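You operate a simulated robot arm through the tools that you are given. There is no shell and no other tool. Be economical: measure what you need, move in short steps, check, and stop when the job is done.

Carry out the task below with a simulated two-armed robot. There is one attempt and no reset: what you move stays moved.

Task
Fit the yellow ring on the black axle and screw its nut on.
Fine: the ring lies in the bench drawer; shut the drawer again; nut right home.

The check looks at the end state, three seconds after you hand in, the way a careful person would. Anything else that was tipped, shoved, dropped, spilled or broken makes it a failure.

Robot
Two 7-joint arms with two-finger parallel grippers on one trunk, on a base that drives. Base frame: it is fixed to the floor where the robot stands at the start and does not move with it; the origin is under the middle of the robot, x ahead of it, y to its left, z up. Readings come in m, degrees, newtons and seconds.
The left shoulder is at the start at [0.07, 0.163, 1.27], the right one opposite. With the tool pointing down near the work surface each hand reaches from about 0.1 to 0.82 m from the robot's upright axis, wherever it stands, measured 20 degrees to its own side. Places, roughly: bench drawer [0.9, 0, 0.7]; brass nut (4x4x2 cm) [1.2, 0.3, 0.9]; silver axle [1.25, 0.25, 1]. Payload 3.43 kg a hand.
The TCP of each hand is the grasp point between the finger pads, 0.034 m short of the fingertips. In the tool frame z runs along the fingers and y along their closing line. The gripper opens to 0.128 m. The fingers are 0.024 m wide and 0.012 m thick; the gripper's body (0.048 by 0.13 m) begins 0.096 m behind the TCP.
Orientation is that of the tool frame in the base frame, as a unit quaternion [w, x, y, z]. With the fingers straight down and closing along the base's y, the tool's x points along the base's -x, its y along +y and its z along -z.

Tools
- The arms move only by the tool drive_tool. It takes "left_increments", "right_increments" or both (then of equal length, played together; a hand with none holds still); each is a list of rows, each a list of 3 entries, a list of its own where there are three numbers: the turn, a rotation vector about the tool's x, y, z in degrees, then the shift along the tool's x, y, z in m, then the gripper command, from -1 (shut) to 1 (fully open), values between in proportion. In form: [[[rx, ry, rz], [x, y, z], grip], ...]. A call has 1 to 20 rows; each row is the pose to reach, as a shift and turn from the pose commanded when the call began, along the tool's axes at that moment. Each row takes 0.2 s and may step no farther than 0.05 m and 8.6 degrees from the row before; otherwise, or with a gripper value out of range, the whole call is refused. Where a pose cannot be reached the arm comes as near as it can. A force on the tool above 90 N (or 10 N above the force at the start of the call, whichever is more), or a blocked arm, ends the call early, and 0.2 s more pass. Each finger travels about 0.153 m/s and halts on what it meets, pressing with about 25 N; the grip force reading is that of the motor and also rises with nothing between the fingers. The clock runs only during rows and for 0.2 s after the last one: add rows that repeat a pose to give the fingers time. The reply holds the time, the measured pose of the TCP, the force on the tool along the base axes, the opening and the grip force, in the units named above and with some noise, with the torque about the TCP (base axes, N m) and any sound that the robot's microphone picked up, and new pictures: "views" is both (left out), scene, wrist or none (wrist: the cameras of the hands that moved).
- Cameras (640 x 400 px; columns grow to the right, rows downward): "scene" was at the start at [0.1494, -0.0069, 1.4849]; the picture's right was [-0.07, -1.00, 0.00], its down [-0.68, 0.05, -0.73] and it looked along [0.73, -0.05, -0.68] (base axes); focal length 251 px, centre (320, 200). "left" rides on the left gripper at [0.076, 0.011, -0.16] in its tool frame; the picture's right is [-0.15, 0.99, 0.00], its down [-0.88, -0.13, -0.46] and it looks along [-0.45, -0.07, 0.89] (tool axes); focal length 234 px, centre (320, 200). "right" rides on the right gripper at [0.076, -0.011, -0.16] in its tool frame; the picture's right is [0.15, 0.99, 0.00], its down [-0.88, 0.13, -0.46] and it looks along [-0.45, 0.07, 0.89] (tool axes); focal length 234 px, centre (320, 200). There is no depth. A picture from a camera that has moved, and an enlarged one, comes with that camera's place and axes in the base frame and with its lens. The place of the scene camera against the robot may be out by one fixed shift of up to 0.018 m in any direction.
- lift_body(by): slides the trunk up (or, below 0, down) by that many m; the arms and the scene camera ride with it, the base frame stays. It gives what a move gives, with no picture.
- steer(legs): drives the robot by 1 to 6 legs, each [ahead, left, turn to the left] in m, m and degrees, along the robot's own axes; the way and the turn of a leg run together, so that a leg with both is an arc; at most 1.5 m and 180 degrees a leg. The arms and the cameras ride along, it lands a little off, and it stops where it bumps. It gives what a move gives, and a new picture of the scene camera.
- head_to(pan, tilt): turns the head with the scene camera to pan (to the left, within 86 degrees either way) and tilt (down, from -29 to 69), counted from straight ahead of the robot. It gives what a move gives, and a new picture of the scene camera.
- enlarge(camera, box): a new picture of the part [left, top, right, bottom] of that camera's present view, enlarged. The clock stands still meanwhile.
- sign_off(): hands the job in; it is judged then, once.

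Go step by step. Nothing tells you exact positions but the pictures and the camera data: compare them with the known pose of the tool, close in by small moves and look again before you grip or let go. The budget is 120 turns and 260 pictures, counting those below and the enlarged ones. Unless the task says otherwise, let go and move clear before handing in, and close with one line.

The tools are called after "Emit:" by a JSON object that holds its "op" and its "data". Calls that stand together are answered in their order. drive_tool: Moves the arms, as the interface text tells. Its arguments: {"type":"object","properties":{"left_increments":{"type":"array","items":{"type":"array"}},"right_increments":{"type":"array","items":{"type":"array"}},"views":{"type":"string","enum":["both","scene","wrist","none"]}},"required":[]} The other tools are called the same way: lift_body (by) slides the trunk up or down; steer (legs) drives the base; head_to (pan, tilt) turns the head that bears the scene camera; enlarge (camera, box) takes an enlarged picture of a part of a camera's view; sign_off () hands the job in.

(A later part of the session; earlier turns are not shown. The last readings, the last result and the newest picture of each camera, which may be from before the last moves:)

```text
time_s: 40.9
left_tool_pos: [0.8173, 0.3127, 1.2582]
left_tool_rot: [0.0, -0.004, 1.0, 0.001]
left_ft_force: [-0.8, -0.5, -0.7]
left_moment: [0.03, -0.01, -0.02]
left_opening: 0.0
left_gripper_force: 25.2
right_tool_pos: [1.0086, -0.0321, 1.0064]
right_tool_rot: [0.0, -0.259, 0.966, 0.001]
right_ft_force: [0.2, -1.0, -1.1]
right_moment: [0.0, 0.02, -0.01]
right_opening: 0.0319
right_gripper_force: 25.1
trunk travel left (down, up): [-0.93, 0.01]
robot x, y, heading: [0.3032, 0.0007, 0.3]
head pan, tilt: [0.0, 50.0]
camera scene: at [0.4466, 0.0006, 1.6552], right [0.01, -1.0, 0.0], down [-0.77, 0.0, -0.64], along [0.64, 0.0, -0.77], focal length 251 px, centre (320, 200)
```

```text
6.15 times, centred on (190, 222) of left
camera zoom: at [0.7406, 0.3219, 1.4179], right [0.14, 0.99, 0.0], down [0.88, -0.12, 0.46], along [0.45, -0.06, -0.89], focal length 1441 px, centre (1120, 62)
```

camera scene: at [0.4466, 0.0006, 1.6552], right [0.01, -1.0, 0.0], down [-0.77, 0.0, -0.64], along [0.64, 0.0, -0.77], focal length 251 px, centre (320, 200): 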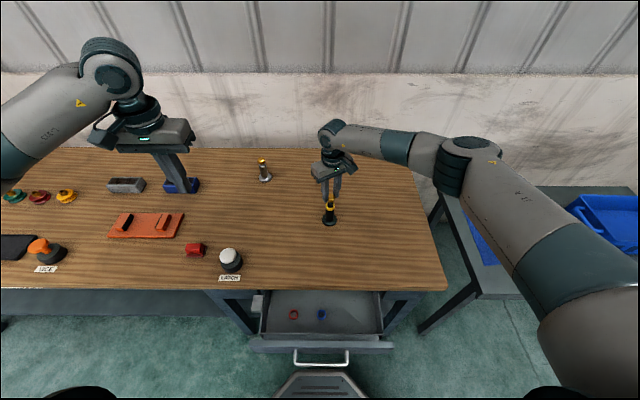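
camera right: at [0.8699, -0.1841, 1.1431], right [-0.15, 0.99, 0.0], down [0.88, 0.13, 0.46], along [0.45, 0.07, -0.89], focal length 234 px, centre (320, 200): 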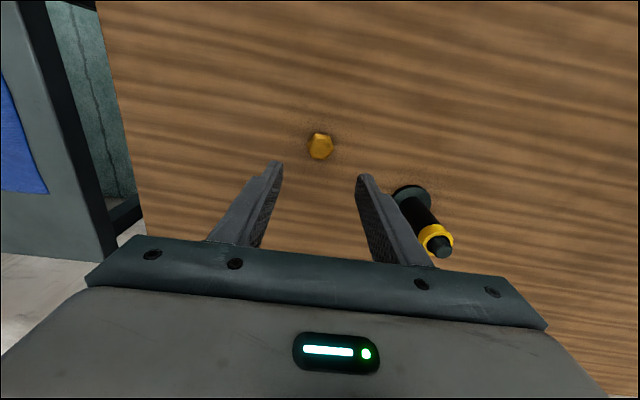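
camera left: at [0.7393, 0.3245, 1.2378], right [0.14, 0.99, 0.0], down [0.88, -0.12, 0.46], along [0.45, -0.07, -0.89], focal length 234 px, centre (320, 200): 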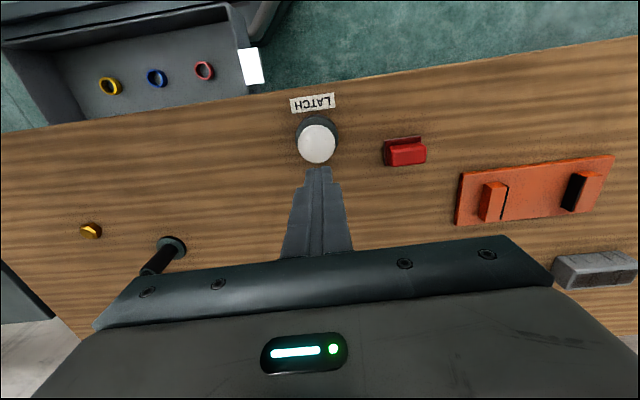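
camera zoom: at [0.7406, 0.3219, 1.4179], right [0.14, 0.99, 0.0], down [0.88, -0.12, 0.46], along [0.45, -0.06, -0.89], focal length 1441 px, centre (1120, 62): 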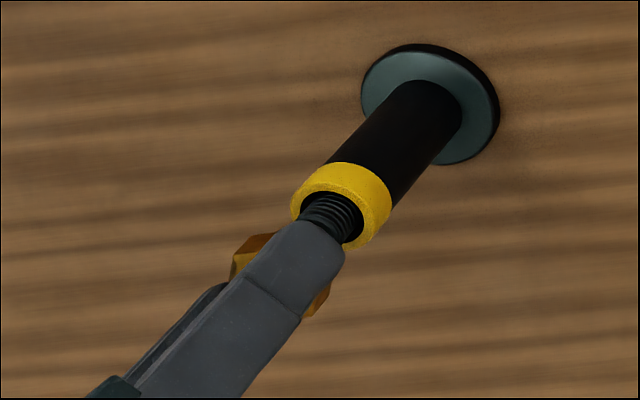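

The nut is centred over the stub to about 1 mm. Before screwing I'll wind the hand back another 60° counter-clockwise to get a longer clockwise stroke.

Emit:
{"op": "drive_tool", "data": {"right_increments": [[[0, 0, -8], [0, 0, 0], -1], [[0, 0, -16], [0, 0, 0], -1], [[0, 0, -24], [0, 0, 0], -1], [[0, 0, -32], [0, 0, 0], -1], [[0, 0, -40], [0, 0, 0], -1], [[0, 0, -48], [0, 0, 0], -1], [[0, 0, -56], [0, 0, 0], -1], [[0, 0, -60], [0, 0, 0], -1], [[0, 0, -60], [0, 0, 0], -1]], "views": "scene"}}

Emit:
{"op": "enlarge", "data": {"camera": "right", "box": [240, 80, 400, 240]}}

```text
time_s: 42.9
left_tool_pos: [0.8166, 0.3201, 1.2556]
left_tool_rot: [-0.001, -0.004, 1.0, -0.003]
left_ft_force: [0.1, 1.3, 0.0]
left_moment: [-0.07, -0.01, -0.01]
left_opening: 0.0001
left_gripper_force: 25.2
right_tool_pos: [0.9572, -0.0295, 1.129]
right_tool_rot: [0.038, -0.542, 0.838, -0.047]
right_ft_force: [-0.3, 1.2, -0.8]
right_moment: [-0.08, 0.02, 0.02]
right_opening: 0.0321
right_gripper_force: 24.4
right hand out of reach, approached as far as the arm can: row 3, 4, 5, 6, 7, 8, 9
trunk travel left (down, up): [-0.93, 0.01]
robot x, y, heading: [0.3054, 0.0009, 0.4]
head pan, tilt: [0.0, 50.0]
camera scene: at [0.4467, 0.0104, 1.6551], right [0.01, -1.0, 0.01], down [-0.77, -0.01, -0.64], along [0.64, 0.0, -0.77], focal length 251 px, centre (320, 200)
```

scene: 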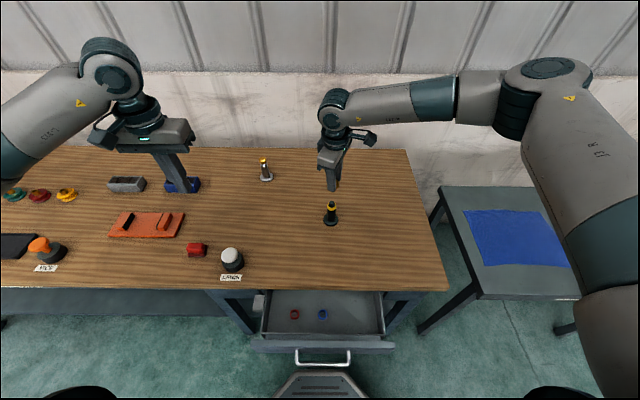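

```text
2.50 times, centred on (320, 160) of right
camera zoom: at [0.9178, -0.099, 1.2878], right [-0.96, 0.27, -0.12], down [0.19, 0.87, 0.45], along [0.23, 0.41, -0.89], focal length 585 px, centre (320, 300)
```

zoom: 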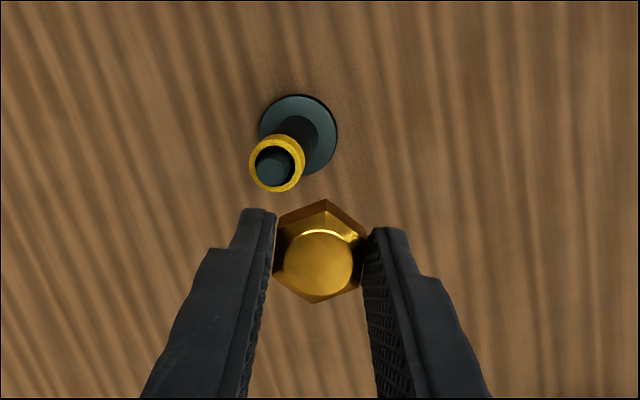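

The wrist range ends near -46° of yaw. I'll come back to -40° over the axle, a bit higher for safety.

Emit:
{"op": "drive_tool", "data": {"right_increments": [[[0, 0, 8], [0, 0, -0.03], -1], [[0, 0, 16], [0, 0, -0.03], -1], [[0, 0, 24], [0, 0, -0.03], -1], [[0, 0, 32], [0, 0, -0.03], -1], [[0, 0, 40], [0, 0, -0.03], -1], [[0, 0, 48], [0, 0, -0.03], -1], [[0, 0, 50], [0, 0, -0.03], -1], [[0, 0, 50], [0, 0, -0.03], -1]], "views": "none"}}

Emit:
{"op": "enlarge", "data": {"camera": "right", "box": [240, 80, 400, 240]}}

```text
time_s: 44.6
left_tool_pos: [0.816, 0.3123, 1.259]
left_tool_rot: [0.0, -0.003, 1.0, 0.0]
left_ft_force: [0.3, -0.1, 0.3]
left_moment: [-0.03, 0.05, 0.01]
left_opening: 0.0
left_gripper_force: 24.3
right_tool_pos: [0.9514, -0.0366, 1.1558]
right_tool_rot: [0.055, -0.135, 0.989, -0.023]
right_ft_force: [-0.3, -0.1, -1.6]
right_moment: [0.0, 0.01, 0.04]
right_opening: 0.0322
right_gripper_force: 24.7
trunk travel left (down, up): [-0.93, 0.01]
robot x, y, heading: [0.2996, 0.0039, 0.5]
head pan, tilt: [0.0, 50.0]
```

```text
2.50 times, centred on (320, 160) of right
camera zoom: at [0.8639, -0.0628, 1.3073], right [-0.4, 0.91, -0.07], down [0.76, 0.38, 0.53], along [0.52, 0.16, -0.84], focal length 585 px, centre (320, 300)
```

zoom: 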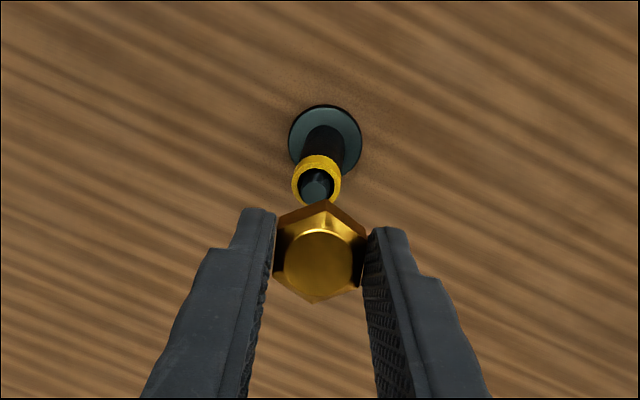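

I'll straighten to vertical at yaw -40°, directly over the axle.

Emit:
{"op": "drive_tool", "data": {"right_increments": [[[-1.2, 1.3, -6.1], [-0.011, -0.001, 0.03], -1], [[-2.3, 2.5, -12.2], [-0.022, -0.002, 0.06], -1], [[-3.5, 3.8, -18.3], [-0.033, -0.003, 0.09], -1], [[-4.66, 5.05, -24.4], [-0.044, -0.0038, 0.1214], -1], [[-4.66, 5.05, -24.4], [-0.044, -0.0038, 0.1214], -1]], "views": "none"}}

Emit:
{"op": "enlarge", "data": {"camera": "right", "box": [240, 80, 400, 240]}}

```text
time_s: 45.9
left_tool_pos: [0.8166, 0.3132, 1.2584]
left_tool_rot: [0.0, -0.004, 1.0, 0.001]
left_ft_force: [0.3, 0.1, -0.2]
left_moment: [0.0, 0.0, -0.02]
left_opening: 0.0001
left_gripper_force: 24.2
right_tool_pos: [1.0077, -0.0327, 1.0386]
right_tool_rot: [-0.001, -0.343, 0.939, 0.001]
right_ft_force: [-0.4, -0.6, -1.4]
right_moment: [0.0, -0.02, 0.03]
right_opening: 0.0316
right_gripper_force: 24.9
trunk travel left (down, up): [-0.93, 0.01]
robot x, y, heading: [0.3046, 0.0038, 0.4]
head pan, tilt: [0.0, 50.0]
```

```text
2.50 times, centred on (320, 160) of right
camera zoom: at [0.9567, -0.0899, 1.1983], right [-0.75, 0.66, 0.0], down [0.59, 0.67, 0.46], along [0.3, 0.34, -0.89], focal length 585 px, centre (320, 300)
```

zoom: 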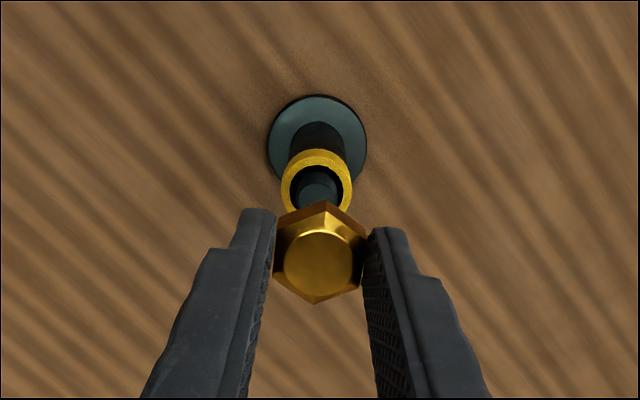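

Now I'll lower to just above the stub and check the alignment from the side.

Emit:
{"op": "drive_tool", "data": {"right_increments": [[[0, 0, 0], [-0.0019, -0.0003, 0.02], -1], [[0, 0, 0], [-0.0019, -0.0003, 0.043], -1], [[0, 0, 0], [-0.0019, -0.0003, 0.043], -1]], "views": "none"}}

Emit:
{"op": "enlarge", "data": {"camera": "left", "box": [150, 190, 230, 240]}}

Emit:
{"op": "enlarge", "data": {"camera": "scene", "box": [300, 180, 360, 230]}}

Emit:
{"op": "enlarge", "data": {"camera": "right", "box": [270, 110, 370, 210]}}

```text
time_s: 46.6
left_tool_pos: [0.8163, 0.3129, 1.259]
left_tool_rot: [0.0, -0.003, 1.0, 0.0]
left_ft_force: [-0.3, 0.5, 0.8]
left_moment: [0.0, 0.01, -0.01]
left_opening: 0.0002
left_gripper_force: 25.0
right_tool_pos: [1.0093, -0.031, 0.9969]
right_tool_rot: [0.001, -0.342, 0.94, 0.0]
right_ft_force: [-0.4, -0.3, -0.6]
right_moment: [0.0, 0.03, 0.0]
right_opening: 0.032
right_gripper_force: 25.2
trunk travel left (down, up): [-0.93, 0.01]
robot x, y, heading: [0.3057, 0.002, 0.5]
head pan, tilt: [0.0, 50.0]
```

```text
8.00 times, centred on (190, 215) of left
camera zoom: at [0.74, 0.3222, 1.418], right [0.14, 0.99, 0.0], down [0.88, -0.12, 0.46], along [0.45, -0.06, -0.89], focal length 1873 px, centre (1360, 80)
```

zoom: 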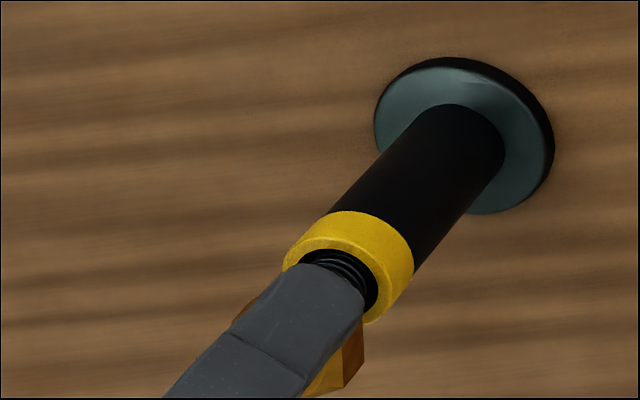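

```text
8.00 times, centred on (330, 205) of scene
camera zoom: at [0.4458, 0.001, 1.6553], right [0.01, -1.0, 0.0], down [-0.77, 0.0, -0.64], along [0.64, 0.0, -0.77], focal length 2008 px, centre (240, 160)
```

zoom: 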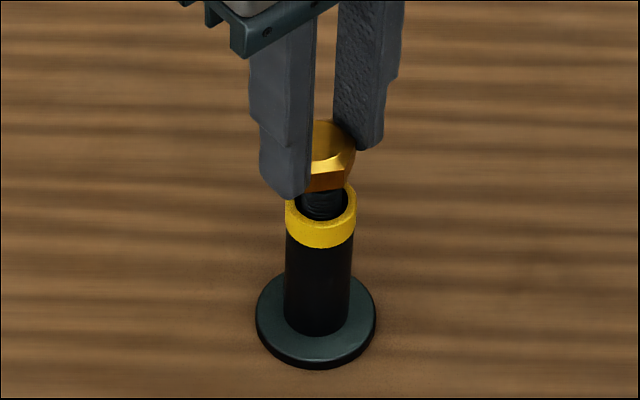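

```text
4.00 times, centred on (320, 160) of right
camera zoom: at [0.9589, -0.0883, 1.1565], right [-0.75, 0.66, 0.0], down [0.59, 0.67, 0.46], along [0.3, 0.34, -0.89], focal length 937 px, centre (320, 360)
```

zoom: 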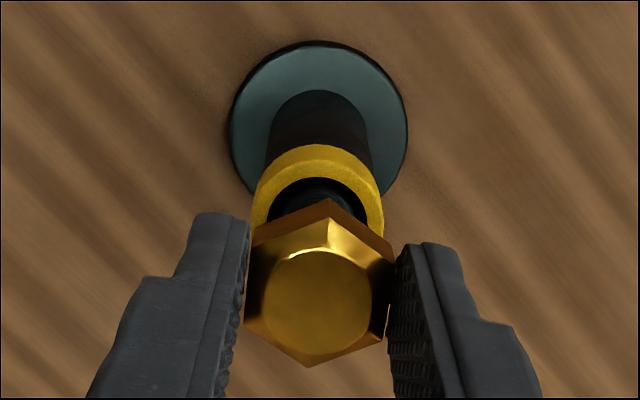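

It looks aligned. I'll lower the nut gently until it meets the stub.

Emit:
{"op": "drive_tool", "data": {"right_increments": [[[0, 0, 0], [0, 0, 0.004], -1], [[0, 0, 0], [0, 0, 0.007], -1], [[0, 0, 0], [0, 0, 0.009], -1], [[0, 0, 0], [0, 0, 0.009], -1]], "views": "none"}}

```text
time_s: 47.6
left_tool_pos: [0.8156, 0.313, 1.2592]
left_tool_rot: [0.0, -0.004, 1.0, 0.0]
left_ft_force: [0.3, 0.3, 0.6]
left_moment: [0.01, 0.02, -0.02]
left_opening: 0.0
left_gripper_force: 24.4
right_tool_pos: [1.0099, -0.0315, 0.9888]
right_tool_rot: [0.0, -0.342, 0.94, 0.0]
right_ft_force: [1.8, -1.6, 6.8]
right_moment: [-0.05, -0.01, 0.01]
right_opening: 0.032
right_gripper_force: 25.0
trunk travel left (down, up): [-0.93, 0.01]
robot x, y, heading: [0.3053, 0.0016, 0.4]
head pan, tilt: [0.0, 50.0]
```

Contact at z 0.989 with about 7 N. I'll start turning clockwise, +80°, with light downward pressure.

Emit:
{"op": "drive_tool", "data": {"right_increments": [[[0, 0, 8], [0, 0, 0.0005], -1], [[0, 0, 16], [0, 0, 0.0007], -1], [[0, 0, 24], [0, 0, 0.001], -1], [[0, 0, 32], [0, 0, 0.0012], -1], [[0, 0, 40], [0, 0, 0.0015], -1], [[0, 0, 48], [0, 0, 0.0017], -1], [[0, 0, 56], [0, 0, 0.002], -1], [[0, 0, 64], [0, 0, 0.002], -1], [[0, 0, 72], [0, 0, 0.002], -1], [[0, 0, 80], [0, 0, 0.002], -1]], "views": "none"}}

Emit:
{"op": "enlarge", "data": {"camera": "right", "box": [270, 110, 370, 210]}}

```text
time_s: 49.9
left_tool_pos: [0.817, 0.3119, 1.2583]
left_tool_rot: [0.0, -0.003, 1.0, 0.0]
left_ft_force: [1.3, -0.3, 0.3]
left_moment: [-0.02, 0.0, 0.0]
left_opening: 0.0
left_gripper_force: 25.5
right_tool_pos: [1.0104, -0.0315, 0.9852]
right_tool_rot: [0.0, 0.342, 0.94, -0.001]
right_ft_force: [-2.5, 1.2, -0.7]
right_moment: [0.02, 0.09, 0.01]
right_opening: 0.0321
right_gripper_force: 25.2
trunk travel left (down, up): [-0.93, 0.01]
robot x, y, heading: [0.3025, 0.0006, 0.5]
head pan, tilt: [0.0, 50.0]
```

```text
4.00 times, centred on (320, 160) of right
camera zoom: at [0.9451, 0.0091, 1.1449], right [0.53, 0.85, 0.0], down [0.76, -0.47, 0.46], along [0.39, -0.24, -0.89], focal length 937 px, centre (320, 360)
```

zoom: 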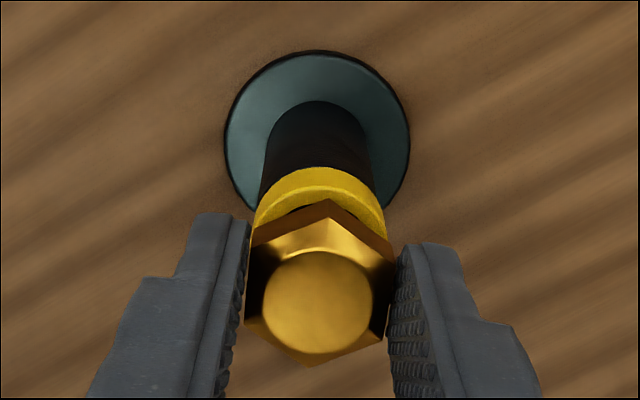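

The nut followed down 3.6 mm with no resistance. I'll keep turning clockwise as far as the wrist allows.

Emit:
{"op": "drive_tool", "data": {"right_increments": [[[0, 0, 8], [0, 0, 0.0005], -1], [[0, 0, 16], [0, 0, 0.0007], -1], [[0, 0, 24], [0, 0, 0.001], -1], [[0, 0, 32], [0, 0, 0.0012], -1], [[0, 0, 40], [0, 0, 0.0015], -1], [[0, 0, 48], [0, 0, 0.0017], -1]], "views": "none"}}

```text
time_s: 51.2
left_tool_pos: [0.8158, 0.3136, 1.259]
left_tool_rot: [0.0, -0.004, 1.0, 0.001]
left_ft_force: [-0.1, -0.2, 0.4]
left_moment: [0.0, 0.02, -0.01]
left_opening: 0.0
left_gripper_force: 25.1
right_tool_pos: [1.011, -0.0306, 0.9843]
right_tool_rot: [0.0, 0.695, 0.719, 0.0]
right_ft_force: [0.2, 1.6, 0.6]
right_moment: [0.1, 0.07, 0.03]
right_opening: 0.0319
right_gripper_force: 24.9
trunk travel left (down, up): [-0.93, 0.01]
robot x, y, heading: [0.3031, 0.0021, 0.5]
head pan, tilt: [0.0, 50.0]
```

Emit:
{"op": "drive_tool", "data": {"right_increments": [[[0, 0, 8], [0, 0, 0.0003], -1], [[0, 0, 16], [0, 0, 0.0006], -1]], "views": "none"}}

Emit:
{"op": "enlarge", "data": {"camera": "right", "box": [270, 110, 370, 210]}}

Emit:
{"op": "enlarge", "data": {"camera": "scene", "box": [300, 180, 360, 230]}}

```text
time_s: 51.9
left_tool_pos: [0.8164, 0.3127, 1.2583]
left_tool_rot: [0.0, -0.003, 1.0, 0.0]
left_ft_force: [0.6, -0.6, 0.4]
left_moment: [0.01, -0.02, 0.04]
left_opening: 0.0002
left_gripper_force: 25.3
right_tool_pos: [1.0113, -0.0305, 0.9824]
right_tool_rot: [0.001, 0.789, 0.615, 0.0]
right_ft_force: [-0.9, 3.2, 0.8]
right_moment: [0.07, 0.0, -0.02]
right_opening: 0.0319
right_gripper_force: 24.6
trunk travel left (down, up): [-0.93, 0.01]
robot x, y, heading: [0.3019, -0.0025, 0.5]
head pan, tilt: [0.0, 50.0]
```

```text
4.00 times, centred on (320, 160) of right
camera zoom: at [1.018, 0.0454, 1.1426], right [0.99, -0.1, 0.0], down [-0.09, -0.89, 0.46], along [-0.05, -0.45, -0.89], focal length 937 px, centre (320, 360)
```

zoom: 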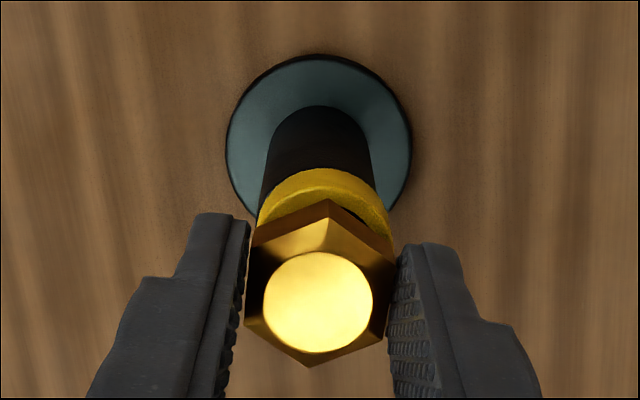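

```text
8.00 times, centred on (330, 205) of scene
camera zoom: at [0.4464, 0.0017, 1.6553], right [0.01, -1.0, 0.0], down [-0.77, -0.01, -0.64], along [0.64, 0.0, -0.77], focal length 2008 px, centre (240, 160)
```

zoom: 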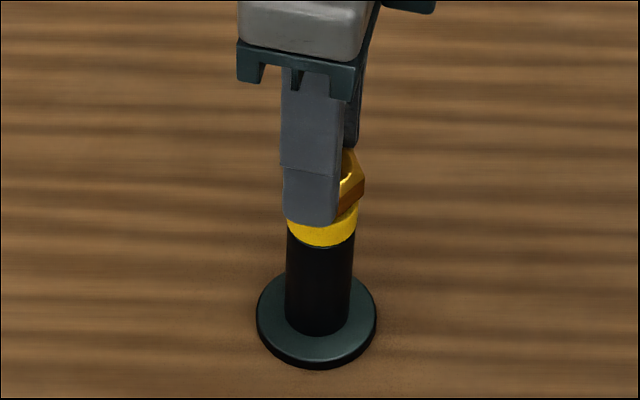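

Height follows my command freely, so the nut may not be on the thread yet. I'll test with a small push straight down without turning.

Emit:
{"op": "drive_tool", "data": {"right_increments": [[[0, 0, 0], [0, 0, 0.001], -1], [[0, 0, 0], [0, 0, 0.002], -1], [[0, 0, 0], [0, 0, 0.003], -1], [[0, 0, 0], [0, 0, 0.003], -1]], "views": "none"}}

Emit:
{"op": "enlarge", "data": {"camera": "left", "box": [150, 180, 230, 230]}}

```text
time_s: 52.9
left_tool_pos: [0.8159, 0.3122, 1.2582]
left_tool_rot: [0.0, -0.003, 1.0, 0.0]
left_ft_force: [-0.8, -0.1, 0.1]
left_moment: [-0.01, 0.05, -0.01]
left_opening: 0.0
left_gripper_force: 25.0
right_tool_pos: [1.0113, -0.0301, 0.9789]
right_tool_rot: [0.0, 0.788, 0.616, 0.0]
right_ft_force: [-0.8, 2.3, 0.8]
right_moment: [0.06, 0.01, 0.02]
right_opening: 0.0319
right_gripper_force: 24.5
trunk travel left (down, up): [-0.93, 0.01]
robot x, y, heading: [0.3072, 0.0017, 0.2]
head pan, tilt: [0.0, 50.0]
```

```text
8.00 times, centred on (190, 205) of left
camera zoom: at [0.7405, 0.3227, 1.4177], right [0.14, 0.99, 0.0], down [0.88, -0.12, 0.46], along [0.45, -0.06, -0.89], focal length 1873 px, centre (1360, 160)
```

zoom: 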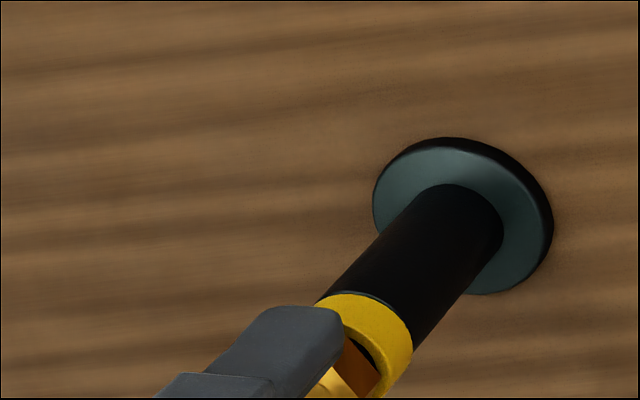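

Emit:
{"op": "drive_tool", "data": {"right_increments": [[[0, 0, 0], [0, 0, 0.001], -1], [[0, 0, 0], [0, 0, 0.002], -1], [[0, 0, 0], [0, 0, 0.003], -1], [[0, 0, 0], [0, 0, 0.003], -1]], "views": "none"}}

Emit:
{"op": "enlarge", "data": {"camera": "scene", "box": [300, 180, 360, 230]}}

Emit:
{"op": "enlarge", "data": {"camera": "right", "box": [270, 110, 370, 210]}}

```text
time_s: 53.9
left_tool_pos: [0.8158, 0.3125, 1.2597]
left_tool_rot: [0.0, -0.003, 1.0, 0.0]
left_ft_force: [-1.3, 0.0, 0.1]
left_moment: [-0.01, 0.03, -0.03]
left_opening: 0.0
left_gripper_force: 24.7
right_tool_pos: [1.0096, -0.0309, 0.9757]
right_tool_rot: [0.0, 0.788, 0.615, 0.001]
right_ft_force: [-0.3, 3.5, 0.5]
right_moment: [0.08, -0.02, 0.01]
right_opening: 0.0319
right_gripper_force: 25.6
trunk travel left (down, up): [-0.93, 0.01]
robot x, y, heading: [0.3009, 0.0024, 0.4]
head pan, tilt: [0.0, 50.0]
```

```text
8.00 times, centred on (330, 205) of scene
camera zoom: at [0.4466, 0.0017, 1.6552], right [0.01, -1.0, 0.0], down [-0.77, -0.01, -0.64], along [0.64, 0.0, -0.77], focal length 2008 px, centre (240, 160)
```

zoom: 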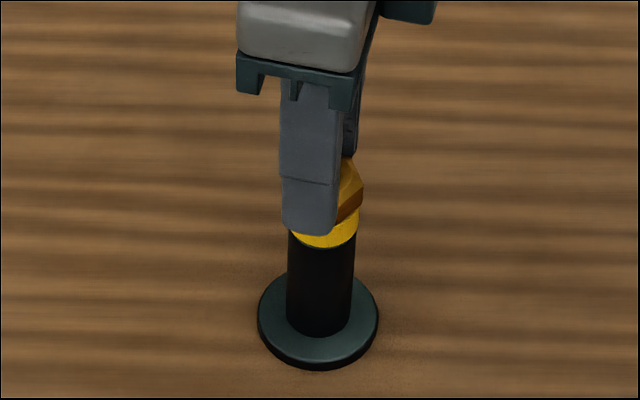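

```text
4.00 times, centred on (320, 160) of right
camera zoom: at [1.0174, 0.0458, 1.1369], right [1.0, -0.1, 0.0], down [-0.09, -0.89, 0.46], along [-0.04, -0.45, -0.89], focal length 937 px, centre (320, 360)
```

zoom: 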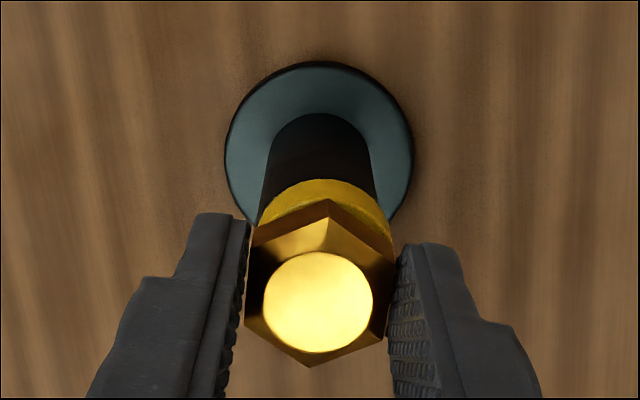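

Emit:
{"op": "drive_tool", "data": {"right_increments": [[[0, 0, 0], [0, 0, 0.001], -1], [[0, 0, 0], [0, 0, 0.002], -1], [[0, 0, 0], [0, 0, 0.003], -1], [[0, 0, 0], [0, 0, 0.003], -1]], "views": "none"}}

Emit:
{"op": "enlarge", "data": {"camera": "right", "box": [270, 110, 370, 210]}}

```text
time_s: 54.9
left_tool_pos: [0.814, 0.3137, 1.2596]
left_tool_rot: [0.002, -0.003, 1.0, 0.0]
left_ft_force: [-0.1, 0.7, 0.3]
left_moment: [0.02, 0.0, -0.02]
left_opening: 0.0002
left_gripper_force: 24.9
right_tool_pos: [1.0094, -0.0304, 0.9772]
right_tool_rot: [0.001, 0.788, 0.615, 0.001]
right_ft_force: [5.4, 1.9, 20.5]
right_moment: [-0.24, -0.08, 0.01]
right_opening: 0.0318
right_gripper_force: 24.7
trunk travel left (down, up): [-0.93, 0.01]
robot x, y, heading: [0.3015, 0.0014, 0.3]
head pan, tilt: [0.0, 50.0]
```

```text
4.00 times, centred on (320, 160) of right
camera zoom: at [1.0164, 0.0457, 1.1362], right [1.0, -0.1, 0.0], down [-0.09, -0.89, 0.45], along [-0.04, -0.45, -0.89], focal length 937 px, centre (320, 360)
```

zoom: 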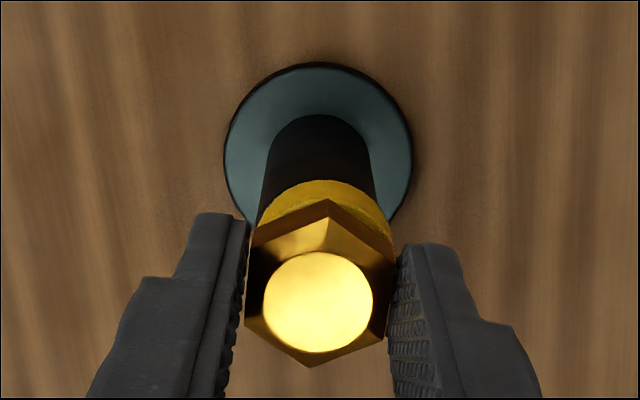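

Now there's 20 N of contact at z≈0.976, where the nut meets the ring. I'll turn clockwise a little under this pressure and watch the torque.

Emit:
{"op": "drive_tool", "data": {"right_increments": [[[0, 0, 6], [0, 0, 0], -1], [[0, 0, 12], [0, 0, 0], -1], [[0, 0, 18], [0, 0, 0], -1]], "views": "none"}}

```text
time_s: 55.6
left_tool_pos: [0.8146, 0.3125, 1.2594]
left_tool_rot: [0.001, -0.004, 1.0, 0.0]
left_ft_force: [-0.1, -0.1, -0.3]
left_moment: [0.02, 0.01, 0.0]
left_opening: 0.0
left_gripper_force: 25.0
right_tool_pos: [1.0101, -0.0309, 0.9747]
right_tool_rot: [0.0, 0.875, 0.483, 0.002]
right_ft_force: [9.1, 1.8, 25.6]
right_moment: [0.06, -0.35, -0.02]
right_opening: 0.0317
right_gripper_force: 25.4
trunk travel left (down, up): [-0.93, 0.01]
robot x, y, heading: [0.304, 0.0028, 0.5]
head pan, tilt: [0.0, 50.0]
```

There's no tightening torque yet. I'll let go, rise a little and look at how the nut sits.

Emit:
{"op": "drive_tool", "data": {"right_increments": [[[0, 0, 0], [0, 0, -0.002], -1], [[0, 0, 0], [0, 0, -0.002], -0.2], [[0, 0, 0], [0, 0, -0.002], -0.2], [[0, 0, 0], [0, 0, -0.04], -0.2], [[0, 0, -8], [0, 0, -0.08], -0.2], [[0, 0, -16], [0, 0, -0.08], -0.2], [[0, 0, -24], [0, 0, -0.08], -0.2], [[0, 0, -32], [0, 0, -0.08], -0.2]], "views": "none"}}

Emit:
{"op": "enlarge", "data": {"camera": "scene", "box": [300, 180, 360, 230]}}

Emit:
{"op": "enlarge", "data": {"camera": "right", "box": [240, 80, 400, 240]}}

Emit:
{"op": "enlarge", "data": {"camera": "left", "box": [150, 190, 230, 240]}}

```text
time_s: 57.5
left_tool_pos: [0.8153, 0.3123, 1.2593]
left_tool_rot: [0.0, -0.003, 1.0, -0.001]
left_ft_force: [0.0, -0.7, 0.6]
left_moment: [0.02, 0.03, 0.01]
left_opening: 0.0002
left_gripper_force: 24.7
right_tool_pos: [1.0114, -0.0303, 1.0547]
right_tool_rot: [-0.001, 0.706, 0.708, 0.001]
right_ft_force: [0.5, 0.5, -0.1]
right_moment: [0.01, 0.02, 0.03]
right_opening: 0.0513
right_gripper_force: 0.1
trunk travel left (down, up): [-0.93, 0.01]
robot x, y, heading: [0.2999, 0.0033, 0.2]
head pan, tilt: [0.0, 50.0]
```

```text
8.00 times, centred on (330, 205) of scene
camera zoom: at [0.4461, 0.0011, 1.6553], right [0.01, -1.0, 0.0], down [-0.77, 0.0, -0.64], along [0.64, 0.0, -0.77], focal length 2008 px, centre (240, 160)
```

zoom: 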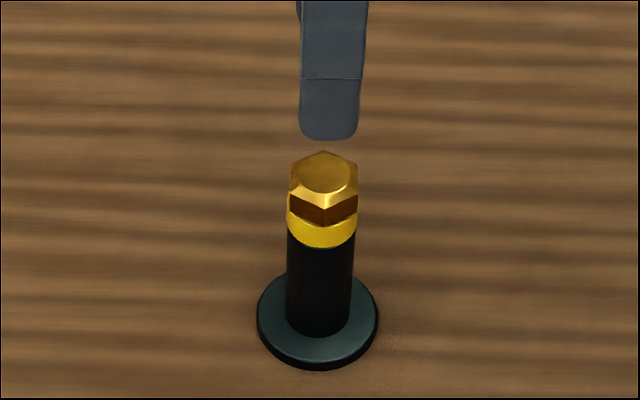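

```text
2.50 times, centred on (320, 160) of right
camera zoom: at [0.9987, 0.0444, 1.2136], right [0.99, 0.15, 0.0], down [0.13, -0.88, 0.45], along [0.07, -0.45, -0.89], focal length 585 px, centre (320, 300)
```

zoom: 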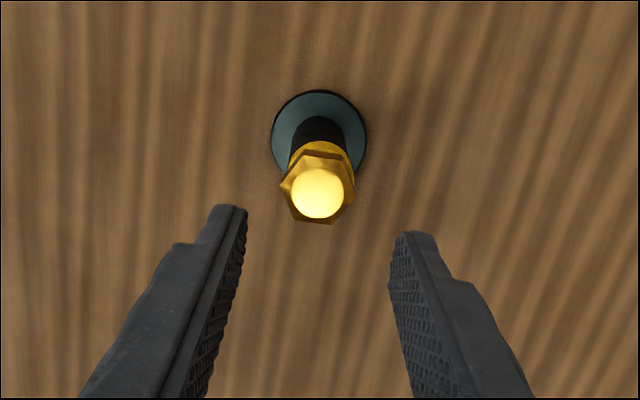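

```text
8.00 times, centred on (190, 215) of left
camera zoom: at [0.7402, 0.3223, 1.4179], right [0.14, 0.99, 0.0], down [0.88, -0.12, 0.46], along [0.45, -0.06, -0.89], focal length 1873 px, centre (1360, 80)
```

zoom: 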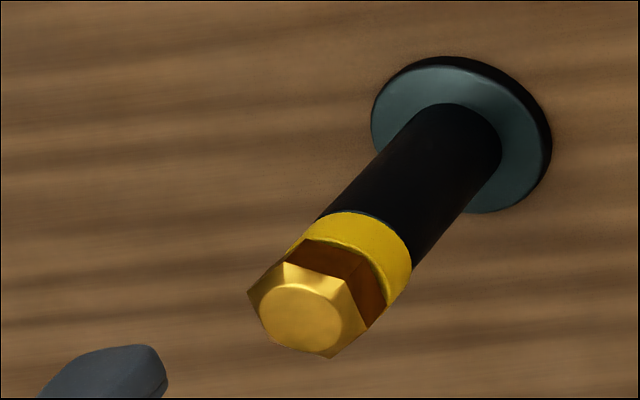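

The nut sits on the stub just over the ring. I'll regrip it with the hand wound back to the matching flats (yaw +2°) and turn further until torque builds.

Emit:
{"op": "drive_tool", "data": {"right_increments": [[[0, 0, -8], [0, 0, 0], -0.2], [[0, 0, -16], [0, 0, 0], -0.2], [[0, 0, -24], [0, 0, 0], -0.2], [[0, 0, -32], [0, 0, 0], -0.2], [[0, 0, -40], [0, 0, 0], -0.2], [[0, 0, -48], [0, 0, 0], -0.2], [[0, 0, -56], [0, 0, 0], -0.2], [[0, 0, -64], [0, 0, 0], -0.2], [[0, 0, -72], [0, 0, 0], -0.2], [[0, 0, -80], [0, 0, 0], -0.2], [[0, 0, -88], [0, 0, 0], -0.2], [[0, 0, -88], [0, 0, 0.04], -0.2]], "views": "none"}}

Emit:
{"op": "enlarge", "data": {"camera": "right", "box": [240, 80, 400, 240]}}

```text
time_s: 60.0
left_tool_pos: [0.8165, 0.3131, 1.2584]
left_tool_rot: [0.0, -0.004, 1.0, 0.0]
left_ft_force: [-0.7, 0.7, 0.3]
left_moment: [-0.01, 0.03, 0.01]
left_opening: 0.0001
left_gripper_force: 24.6
right_tool_pos: [1.0111, -0.0324, 1.0135]
right_tool_rot: [0.0, 0.016, 1.0, 0.0]
right_ft_force: [0.1, 0.8, 0.7]
right_moment: [0.01, 0.04, 0.0]
right_opening: 0.0512
right_gripper_force: 0.0
trunk travel left (down, up): [-0.93, 0.01]
robot x, y, heading: [0.3044, -0.0008, 0.4]
head pan, tilt: [0.0, 50.0]
```

```text
2.50 times, centred on (320, 160) of right
camera zoom: at [0.9341, -0.0401, 1.1729], right [-0.11, 0.99, 0.0], down [0.88, 0.1, 0.46], along [0.45, 0.05, -0.89], focal length 585 px, centre (320, 300)
```

zoom: 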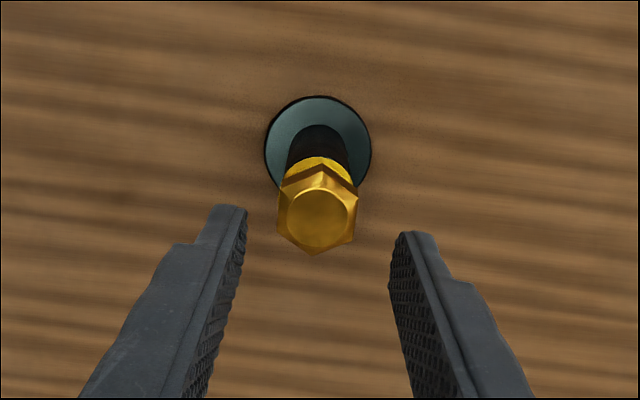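

The flats line up. I'll go down, grip and turn clockwise 112° with light pressure.

Emit:
{"op": "drive_tool", "data": {"right_increments": [[[0, 0, 0], [0.0005, 0, 0.02], -0.2], [[0, 0, 0], [0.0005, 0, 0.037], -0.2], [[0, 0, 0], [0.0005, 0, 0.037], -1], [[0, 0, 0], [0.0005, 0, 0.037], -1], [[0, 0, 8], [0.0005, 0, 0.0375], -1], [[0, 0, 16], [0.0005, 0, 0.038], -1], [[0, 0, 24], [0.0005, 0, 0.038], -1], [[0, 0, 32], [0.0005, 0, 0.038], -1], [[0, 0, 40], [0.0005, 0, 0.038], -1]], "views": "none"}}

```text
time_s: 62.0
left_tool_pos: [0.8156, 0.3139, 1.2586]
left_tool_rot: [0.0, -0.004, 1.0, 0.001]
left_ft_force: [0.3, -0.4, -0.5]
left_moment: [-0.02, 0.02, -0.02]
left_opening: 0.0
left_gripper_force: 25.0
right_tool_pos: [1.009, -0.0309, 0.9757]
right_tool_rot: [0.0, 0.36, 0.933, 0.0]
right_ft_force: [-2.9, 0.5, -0.3]
right_moment: [0.16, 0.15, -0.02]
right_opening: 0.032
right_gripper_force: 25.2
trunk travel left (down, up): [-0.93, 0.01]
robot x, y, heading: [0.3013, -0.0, 0.3]
head pan, tilt: [0.0, 50.0]
```

Emit:
{"op": "drive_tool", "data": {"right_increments": [[[0, 0, 8], [0, 0, 0.0005], -1], [[0, 0, 16], [0, 0, 0.001], -1], [[0, 0, 24], [0, 0, 0.001], -1], [[0, 0, 32], [0, 0, 0.0015], -1], [[0, 0, 40], [0, 0, 0.0015], -1], [[0, 0, 48], [0, 0, 0.002], -1], [[0, 0, 56], [0, 0, 0.002], -1], [[0, 0, 64], [0, 0, 0.0025], -1], [[0, 0, 72], [0, 0, 0.0025], -1]], "views": "none"}}

Emit:
{"op": "enlarge", "data": {"camera": "right", "box": [270, 110, 370, 210]}}

```text
time_s: 64.0
left_tool_pos: [0.8144, 0.3133, 1.2588]
left_tool_rot: [0.0, -0.003, 1.0, -0.001]
left_ft_force: [-0.6, 0.8, 0.7]
left_moment: [0.02, -0.02, 0.02]
left_opening: 0.0003
left_gripper_force: 25.4
right_tool_pos: [1.0101, -0.0302, 0.9733]
right_tool_rot: [-0.001, 0.84, 0.543, 0.0]
right_ft_force: [1.7, 1.8, 8.7]
right_moment: [-0.11, -0.01, 0.01]
right_opening: 0.0319
right_gripper_force: 25.6
trunk travel left (down, up): [-0.93, 0.01]
robot x, y, heading: [0.3008, -0.0012, 0.3]
head pan, tilt: [0.0, 50.0]
```

```text
4.00 times, centred on (320, 160) of right
camera zoom: at [1.0305, 0.0428, 1.134], right [0.96, -0.27, 0.0], down [-0.24, -0.86, 0.45], along [-0.12, -0.44, -0.89], focal length 937 px, centre (320, 360)
```

zoom: 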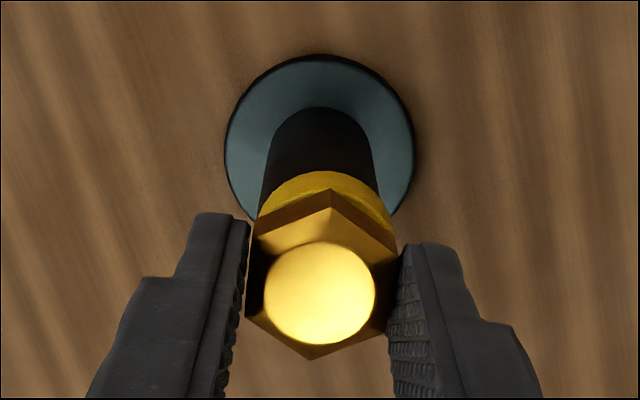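

There's still no torque. I'll lift very gently to test whether the thread holds.

Emit:
{"op": "drive_tool", "data": {"right_increments": [[[0, 0, 0], [0, 0, -0.0025], -1], [[0, 0, 0], [0, 0, -0.004], -1], [[0, 0, 0], [0, 0, -0.0055], -1], [[0, 0, 0], [0, 0, -0.0055], -1]], "views": "none"}}

Emit:
{"op": "enlarge", "data": {"camera": "right", "box": [270, 110, 370, 210]}}

```text
time_s: 65.0
left_tool_pos: [0.8172, 0.3116, 1.2581]
left_tool_rot: [0.0, -0.004, 1.0, 0.0]
left_ft_force: [0.8, 0.3, 0.0]
left_moment: [-0.02, 0.01, 0.0]
left_opening: 0.0001
left_gripper_force: 25.0
right_tool_pos: [1.0096, -0.0323, 0.9783]
right_tool_rot: [0.0, 0.839, 0.545, -0.001]
right_ft_force: [1.2, 0.0, -7.1]
right_moment: [-0.01, 0.02, 0.01]
right_opening: 0.032
right_gripper_force: 25.3
trunk travel left (down, up): [-0.93, 0.01]
robot x, y, heading: [0.3022, 0.0023, 0.4]
head pan, tilt: [0.0, 50.0]
```

```text
4.00 times, centred on (320, 160) of right
camera zoom: at [1.0305, 0.0424, 1.1376], right [0.96, -0.27, 0.0], down [-0.24, -0.86, 0.46], along [-0.12, -0.44, -0.89], focal length 937 px, centre (320, 360)
```

zoom: 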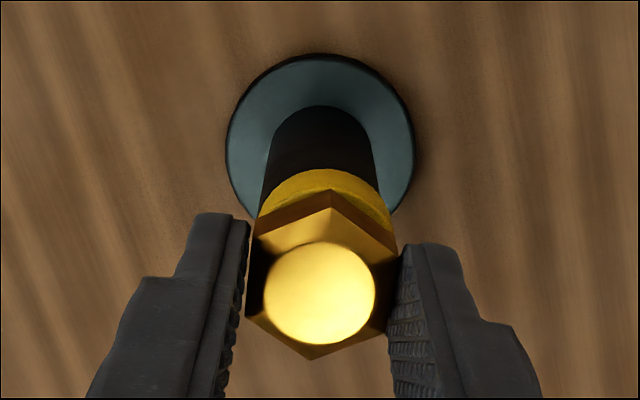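

Lifting gives a 7 N pull-back, so the thread now holds the nut. I'll keep making strokes: release, wind back 120°, regrip and turn.

Emit:
{"op": "drive_tool", "data": {"right_increments": [[[0, 0, 0], [0, 0, 0.002], -0.3], [[0, 0, 0], [0, 0, 0.002], -0.3], [[0, 0, -4], [0, 0, -0.036], -0.3], [[0, 0, -12], [0, 0, -0.036], -0.3], [[0, 0, -20], [0, 0, -0.036], -0.3], [[0, 0, -28], [0, 0, -0.036], -0.3], [[0, 0, -36], [0, 0, -0.036], -0.3], [[0, 0, -44], [0, 0, -0.036], -0.3], [[0, 0, -52], [0, 0, -0.036], -0.3], [[0, 0, -60], [0, 0, -0.036], -0.3], [[0, 0, -68], [0, 0, -0.036], -0.3], [[0, 0, -76], [0, 0, -0.036], -0.3], [[0, 0, -84], [0, 0, -0.036], -0.3], [[0, 0, -92], [0, 0, -0.036], -0.3], [[0, 0, -100], [0, 0, -0.036], -0.3], [[0, 0, -108], [0, 0, -0.036], -0.3], [[0, 0, -116], [0, 0, -0.036], -0.3], [[0, 0, -120], [0, 0, -0.036], -0.3], [[0, 0, -120], [0, 0, -0.015], -0.3], [[0, 0, -120], [0, 0, 0.002], -0.3]], "views": "none"}}

Emit:
{"op": "enlarge", "data": {"camera": "right", "box": [270, 110, 370, 210]}}

Emit:
{"op": "enlarge", "data": {"camera": "left", "box": [150, 190, 230, 240]}}

```text
time_s: 69.2
left_tool_pos: [0.817, 0.3133, 1.2588]
left_tool_rot: [0.0, -0.003, 1.0, 0.0]
left_ft_force: [0.3, 0.4, -0.6]
left_moment: [-0.07, 0.01, 0.02]
left_opening: 0.0
left_gripper_force: 25.1
right_tool_pos: [1.01, -0.0307, 0.9775]
right_tool_rot: [0.0, -0.053, 0.999, 0.001]
right_ft_force: [-0.4, -0.6, 1.1]
right_moment: [0.0, -0.02, -0.02]
right_opening: 0.0447
right_gripper_force: 0.1
trunk travel left (down, up): [-0.93, 0.01]
robot x, y, heading: [0.3031, -0.0011, 0.3]
head pan, tilt: [0.0, 50.0]
```

```text
4.00 times, centred on (320, 160) of right
camera zoom: at [0.9361, -0.0501, 1.137], right [-0.25, 0.97, 0.0], down [0.86, 0.22, 0.46], along [0.44, 0.11, -0.89], focal length 937 px, centre (320, 360)
```

zoom: 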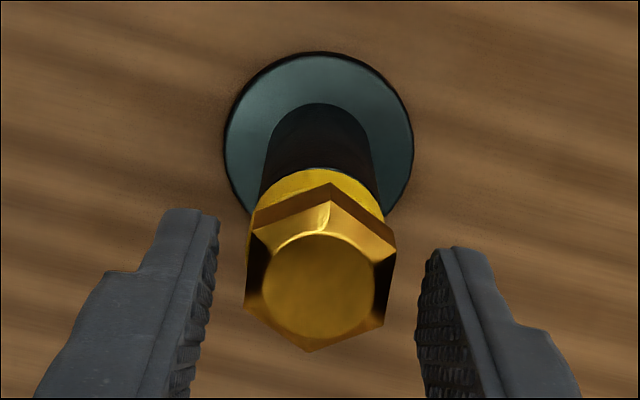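

```text
8.00 times, centred on (190, 215) of left
camera zoom: at [0.7408, 0.3225, 1.4176], right [0.14, 0.99, 0.0], down [0.88, -0.12, 0.46], along [0.45, -0.06, -0.89], focal length 1873 px, centre (1360, 80)
```

zoom: 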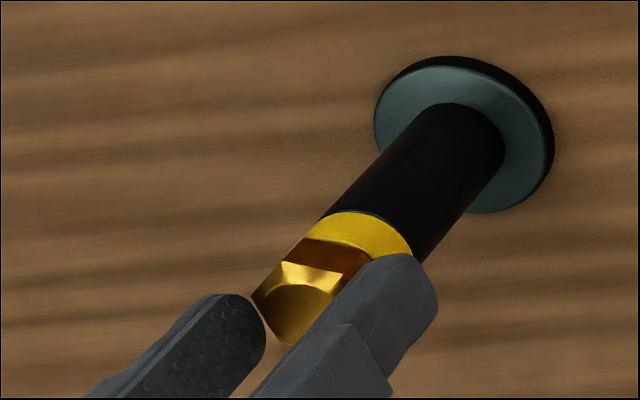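

Emit:
{"op": "drive_tool", "data": {"right_increments": [[[0, 0, 0], [0, 0, 0.001], -1], [[0, 0, 0], [0, 0, 0.001], -1], [[0, 0, 8], [0, 0, 0.0015], -1], [[0, 0, 16], [0, 0, 0.0015], -1], [[0, 0, 24], [0, 0, 0.002], -1], [[0, 0, 32], [0, 0, 0.002], -1], [[0, 0, 40], [0, 0, 0.0025], -1], [[0, 0, 48], [0, 0, 0.0025], -1], [[0, 0, 56], [0, 0, 0.003], -1], [[0, 0, 64], [0, 0, 0.003], -1], [[0, 0, 72], [0, 0, 0.0035], -1], [[0, 0, 80], [0, 0, 0.0035], -1], [[0, 0, 88], [0, 0, 0.004], -1], [[0, 0, 96], [0, 0, 0.004], -1], [[0, 0, 104], [0, 0, 0.004], -1], [[0, 0, 112], [0, 0, 0.004], -1], [[0, 0, 120], [0, 0, 0.004], -1]], "views": "none"}}

Emit:
{"op": "enlarge", "data": {"camera": "right", "box": [270, 110, 370, 210]}}

```text
time_s: 72.8
left_tool_pos: [0.8143, 0.3119, 1.2597]
left_tool_rot: [0.001, -0.004, 1.0, 0.0]
left_ft_force: [-0.7, -0.1, 0.2]
left_moment: [0.0, 0.0, -0.02]
left_opening: 0.0004
left_gripper_force: 24.9
right_tool_pos: [1.0092, -0.0311, 0.9746]
right_tool_rot: [0.0, 0.84, 0.543, 0.001]
right_ft_force: [6.5, -4.7, 25.5]
right_moment: [-0.09, -0.29, -0.02]
right_opening: 0.0319
right_gripper_force: 25.6
trunk travel left (down, up): [-0.93, 0.01]
robot x, y, heading: [0.2996, 0.0025, 0.3]
head pan, tilt: [0.0, 50.0]
```

```text
4.00 times, centred on (320, 160) of right
camera zoom: at [1.0293, 0.042, 1.1345], right [0.96, -0.27, 0.0], down [-0.24, -0.86, 0.45], along [-0.12, -0.44, -0.89], focal length 937 px, centre (320, 360)
```

zoom: 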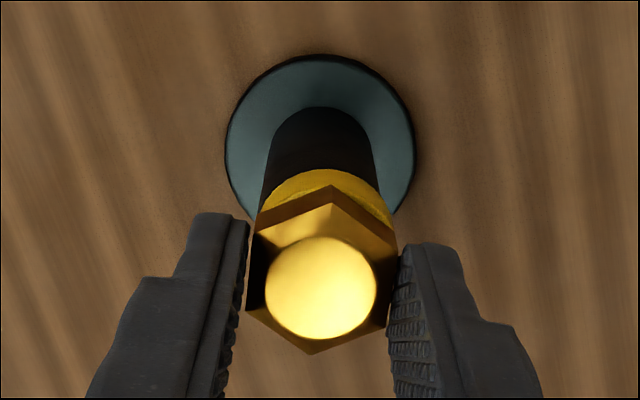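

I'll release and compare the nut height with the earlier pictures.

Emit:
{"op": "drive_tool", "data": {"right_increments": [[[0, 0, 0], [0, 0, -0.003], -1], [[0, 0, 0], [0, 0, -0.003], -0.2], [[0, 0, 0], [0, 0, -0.003], -0.2], [[0, 0, 0], [0, 0, -0.04], -0.2], [[0, 0, -8], [0, 0, -0.08], -0.2], [[0, 0, -16], [0, 0, -0.08], -0.2], [[0, 0, -24], [0, 0, -0.08], -0.2]], "views": "none"}}

Emit:
{"op": "enlarge", "data": {"camera": "scene", "box": [300, 180, 360, 230]}}

Emit:
{"op": "enlarge", "data": {"camera": "left", "box": [150, 190, 230, 240]}}

```text
time_s: 74.5
left_tool_pos: [0.8173, 0.3133, 1.2588]
left_tool_rot: [0.0, -0.003, 1.0, 0.0]
left_ft_force: [-0.6, -0.4, -0.4]
left_moment: [0.01, 0.02, -0.04]
left_opening: 0.0
left_gripper_force: 24.7
right_tool_pos: [1.0119, -0.0319, 1.0528]
right_tool_rot: [0.0, 0.707, 0.708, 0.001]
right_ft_force: [0.8, 0.9, -0.8]
right_moment: [0.02, 0.0, -0.01]
right_opening: 0.0509
right_gripper_force: 0.0
trunk travel left (down, up): [-0.93, 0.01]
robot x, y, heading: [0.304, 0.0006, 0.5]
head pan, tilt: [0.0, 50.0]
```

```text
8.00 times, centred on (330, 205) of scene
camera zoom: at [0.4469, 0.0012, 1.6552], right [0.01, -1.0, 0.0], down [-0.77, 0.0, -0.64], along [0.64, 0.0, -0.77], focal length 2008 px, centre (240, 160)
```

zoom: 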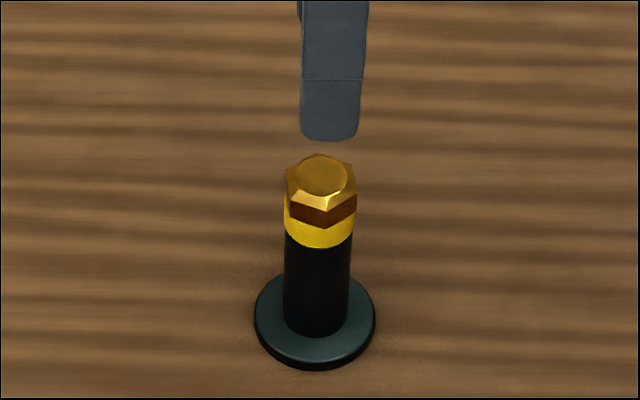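

```text
8.00 times, centred on (190, 215) of left
camera zoom: at [0.7409, 0.3224, 1.4176], right [0.14, 0.99, 0.0], down [0.88, -0.12, 0.46], along [0.45, -0.06, -0.89], focal length 1873 px, centre (1360, 80)
```

zoom: 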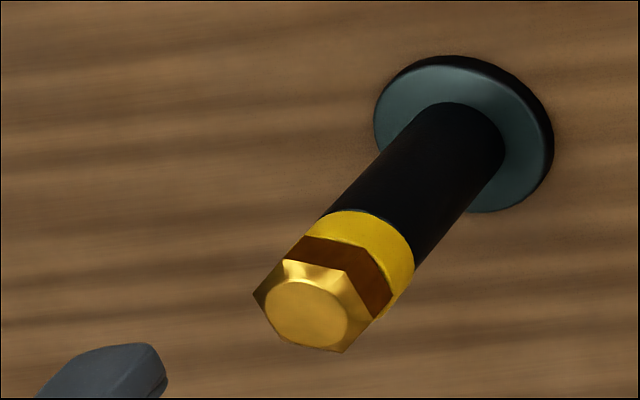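

The nut has moved down about 1–2 mm over these strokes and now looks level on the ring. I'll do one more stroke to confirm it is tight.

Emit:
{"op": "drive_tool", "data": {"right_increments": [[[0, 0, -8], [0, 0, 0], -0.3], [[0, 0, -16], [0, 0, 0], -0.3], [[0, 0, -24], [0, 0, 0], -0.3], [[0, 0, -32], [0, 0, 0], -0.3], [[0, 0, -40], [0, 0, 0], -0.3], [[0, 0, -48], [0, 0, 0], -0.3], [[0, 0, -56], [0, 0, 0], -0.3], [[0, 0, -64], [0, 0, 0], -0.3], [[0, 0, -72], [0, 0, 0], -0.3], [[0, 0, -80], [0, 0, 0], -0.3], [[0, 0, -88], [0, 0, 0], -0.3], [[0, 0, -96], [0, 0, 0], -0.3], [[0, 0, -96], [0, 0, 0.04], -0.3], [[0, 0, -96], [0, 0, 0.077], -0.3], [[0, 0, -96], [0, 0, 0.077], -0.3], [[0, 0, -96], [0, 0, 0.077], -1], [[0, 0, -96], [0, 0, 0.077], -1], [[0, 0, -96], [0, 0, 0.077], -1]], "views": "none"}}

Emit:
{"op": "enlarge", "data": {"camera": "right", "box": [270, 110, 370, 210]}}

```text
time_s: 78.2
left_tool_pos: [0.8172, 0.313, 1.2581]
left_tool_rot: [0.0, -0.003, 1.0, 0.0]
left_ft_force: [-0.2, -0.3, -0.1]
left_moment: [0.0, -0.01, 0.0]
left_opening: 0.0
left_gripper_force: 24.9
right_tool_pos: [1.009, -0.0319, 0.9788]
right_tool_rot: [0.0, -0.052, 0.999, 0.001]
right_ft_force: [1.2, 1.1, 1.8]
right_moment: [-0.04, -0.05, 0.0]
right_opening: 0.032
right_gripper_force: 24.8
trunk travel left (down, up): [-0.93, 0.01]
robot x, y, heading: [0.3033, 0.0017, 0.4]
head pan, tilt: [0.0, 50.0]
```

```text
4.00 times, centred on (320, 160) of right
camera zoom: at [0.9351, -0.0507, 1.1388], right [-0.25, 0.97, 0.0], down [0.86, 0.22, 0.46], along [0.44, 0.11, -0.89], focal length 937 px, centre (320, 360)
```

zoom: 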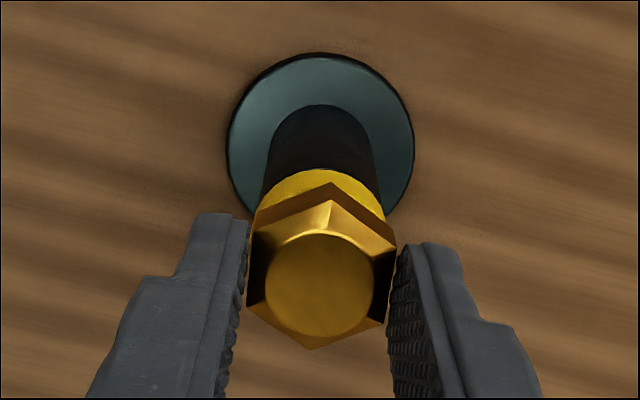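

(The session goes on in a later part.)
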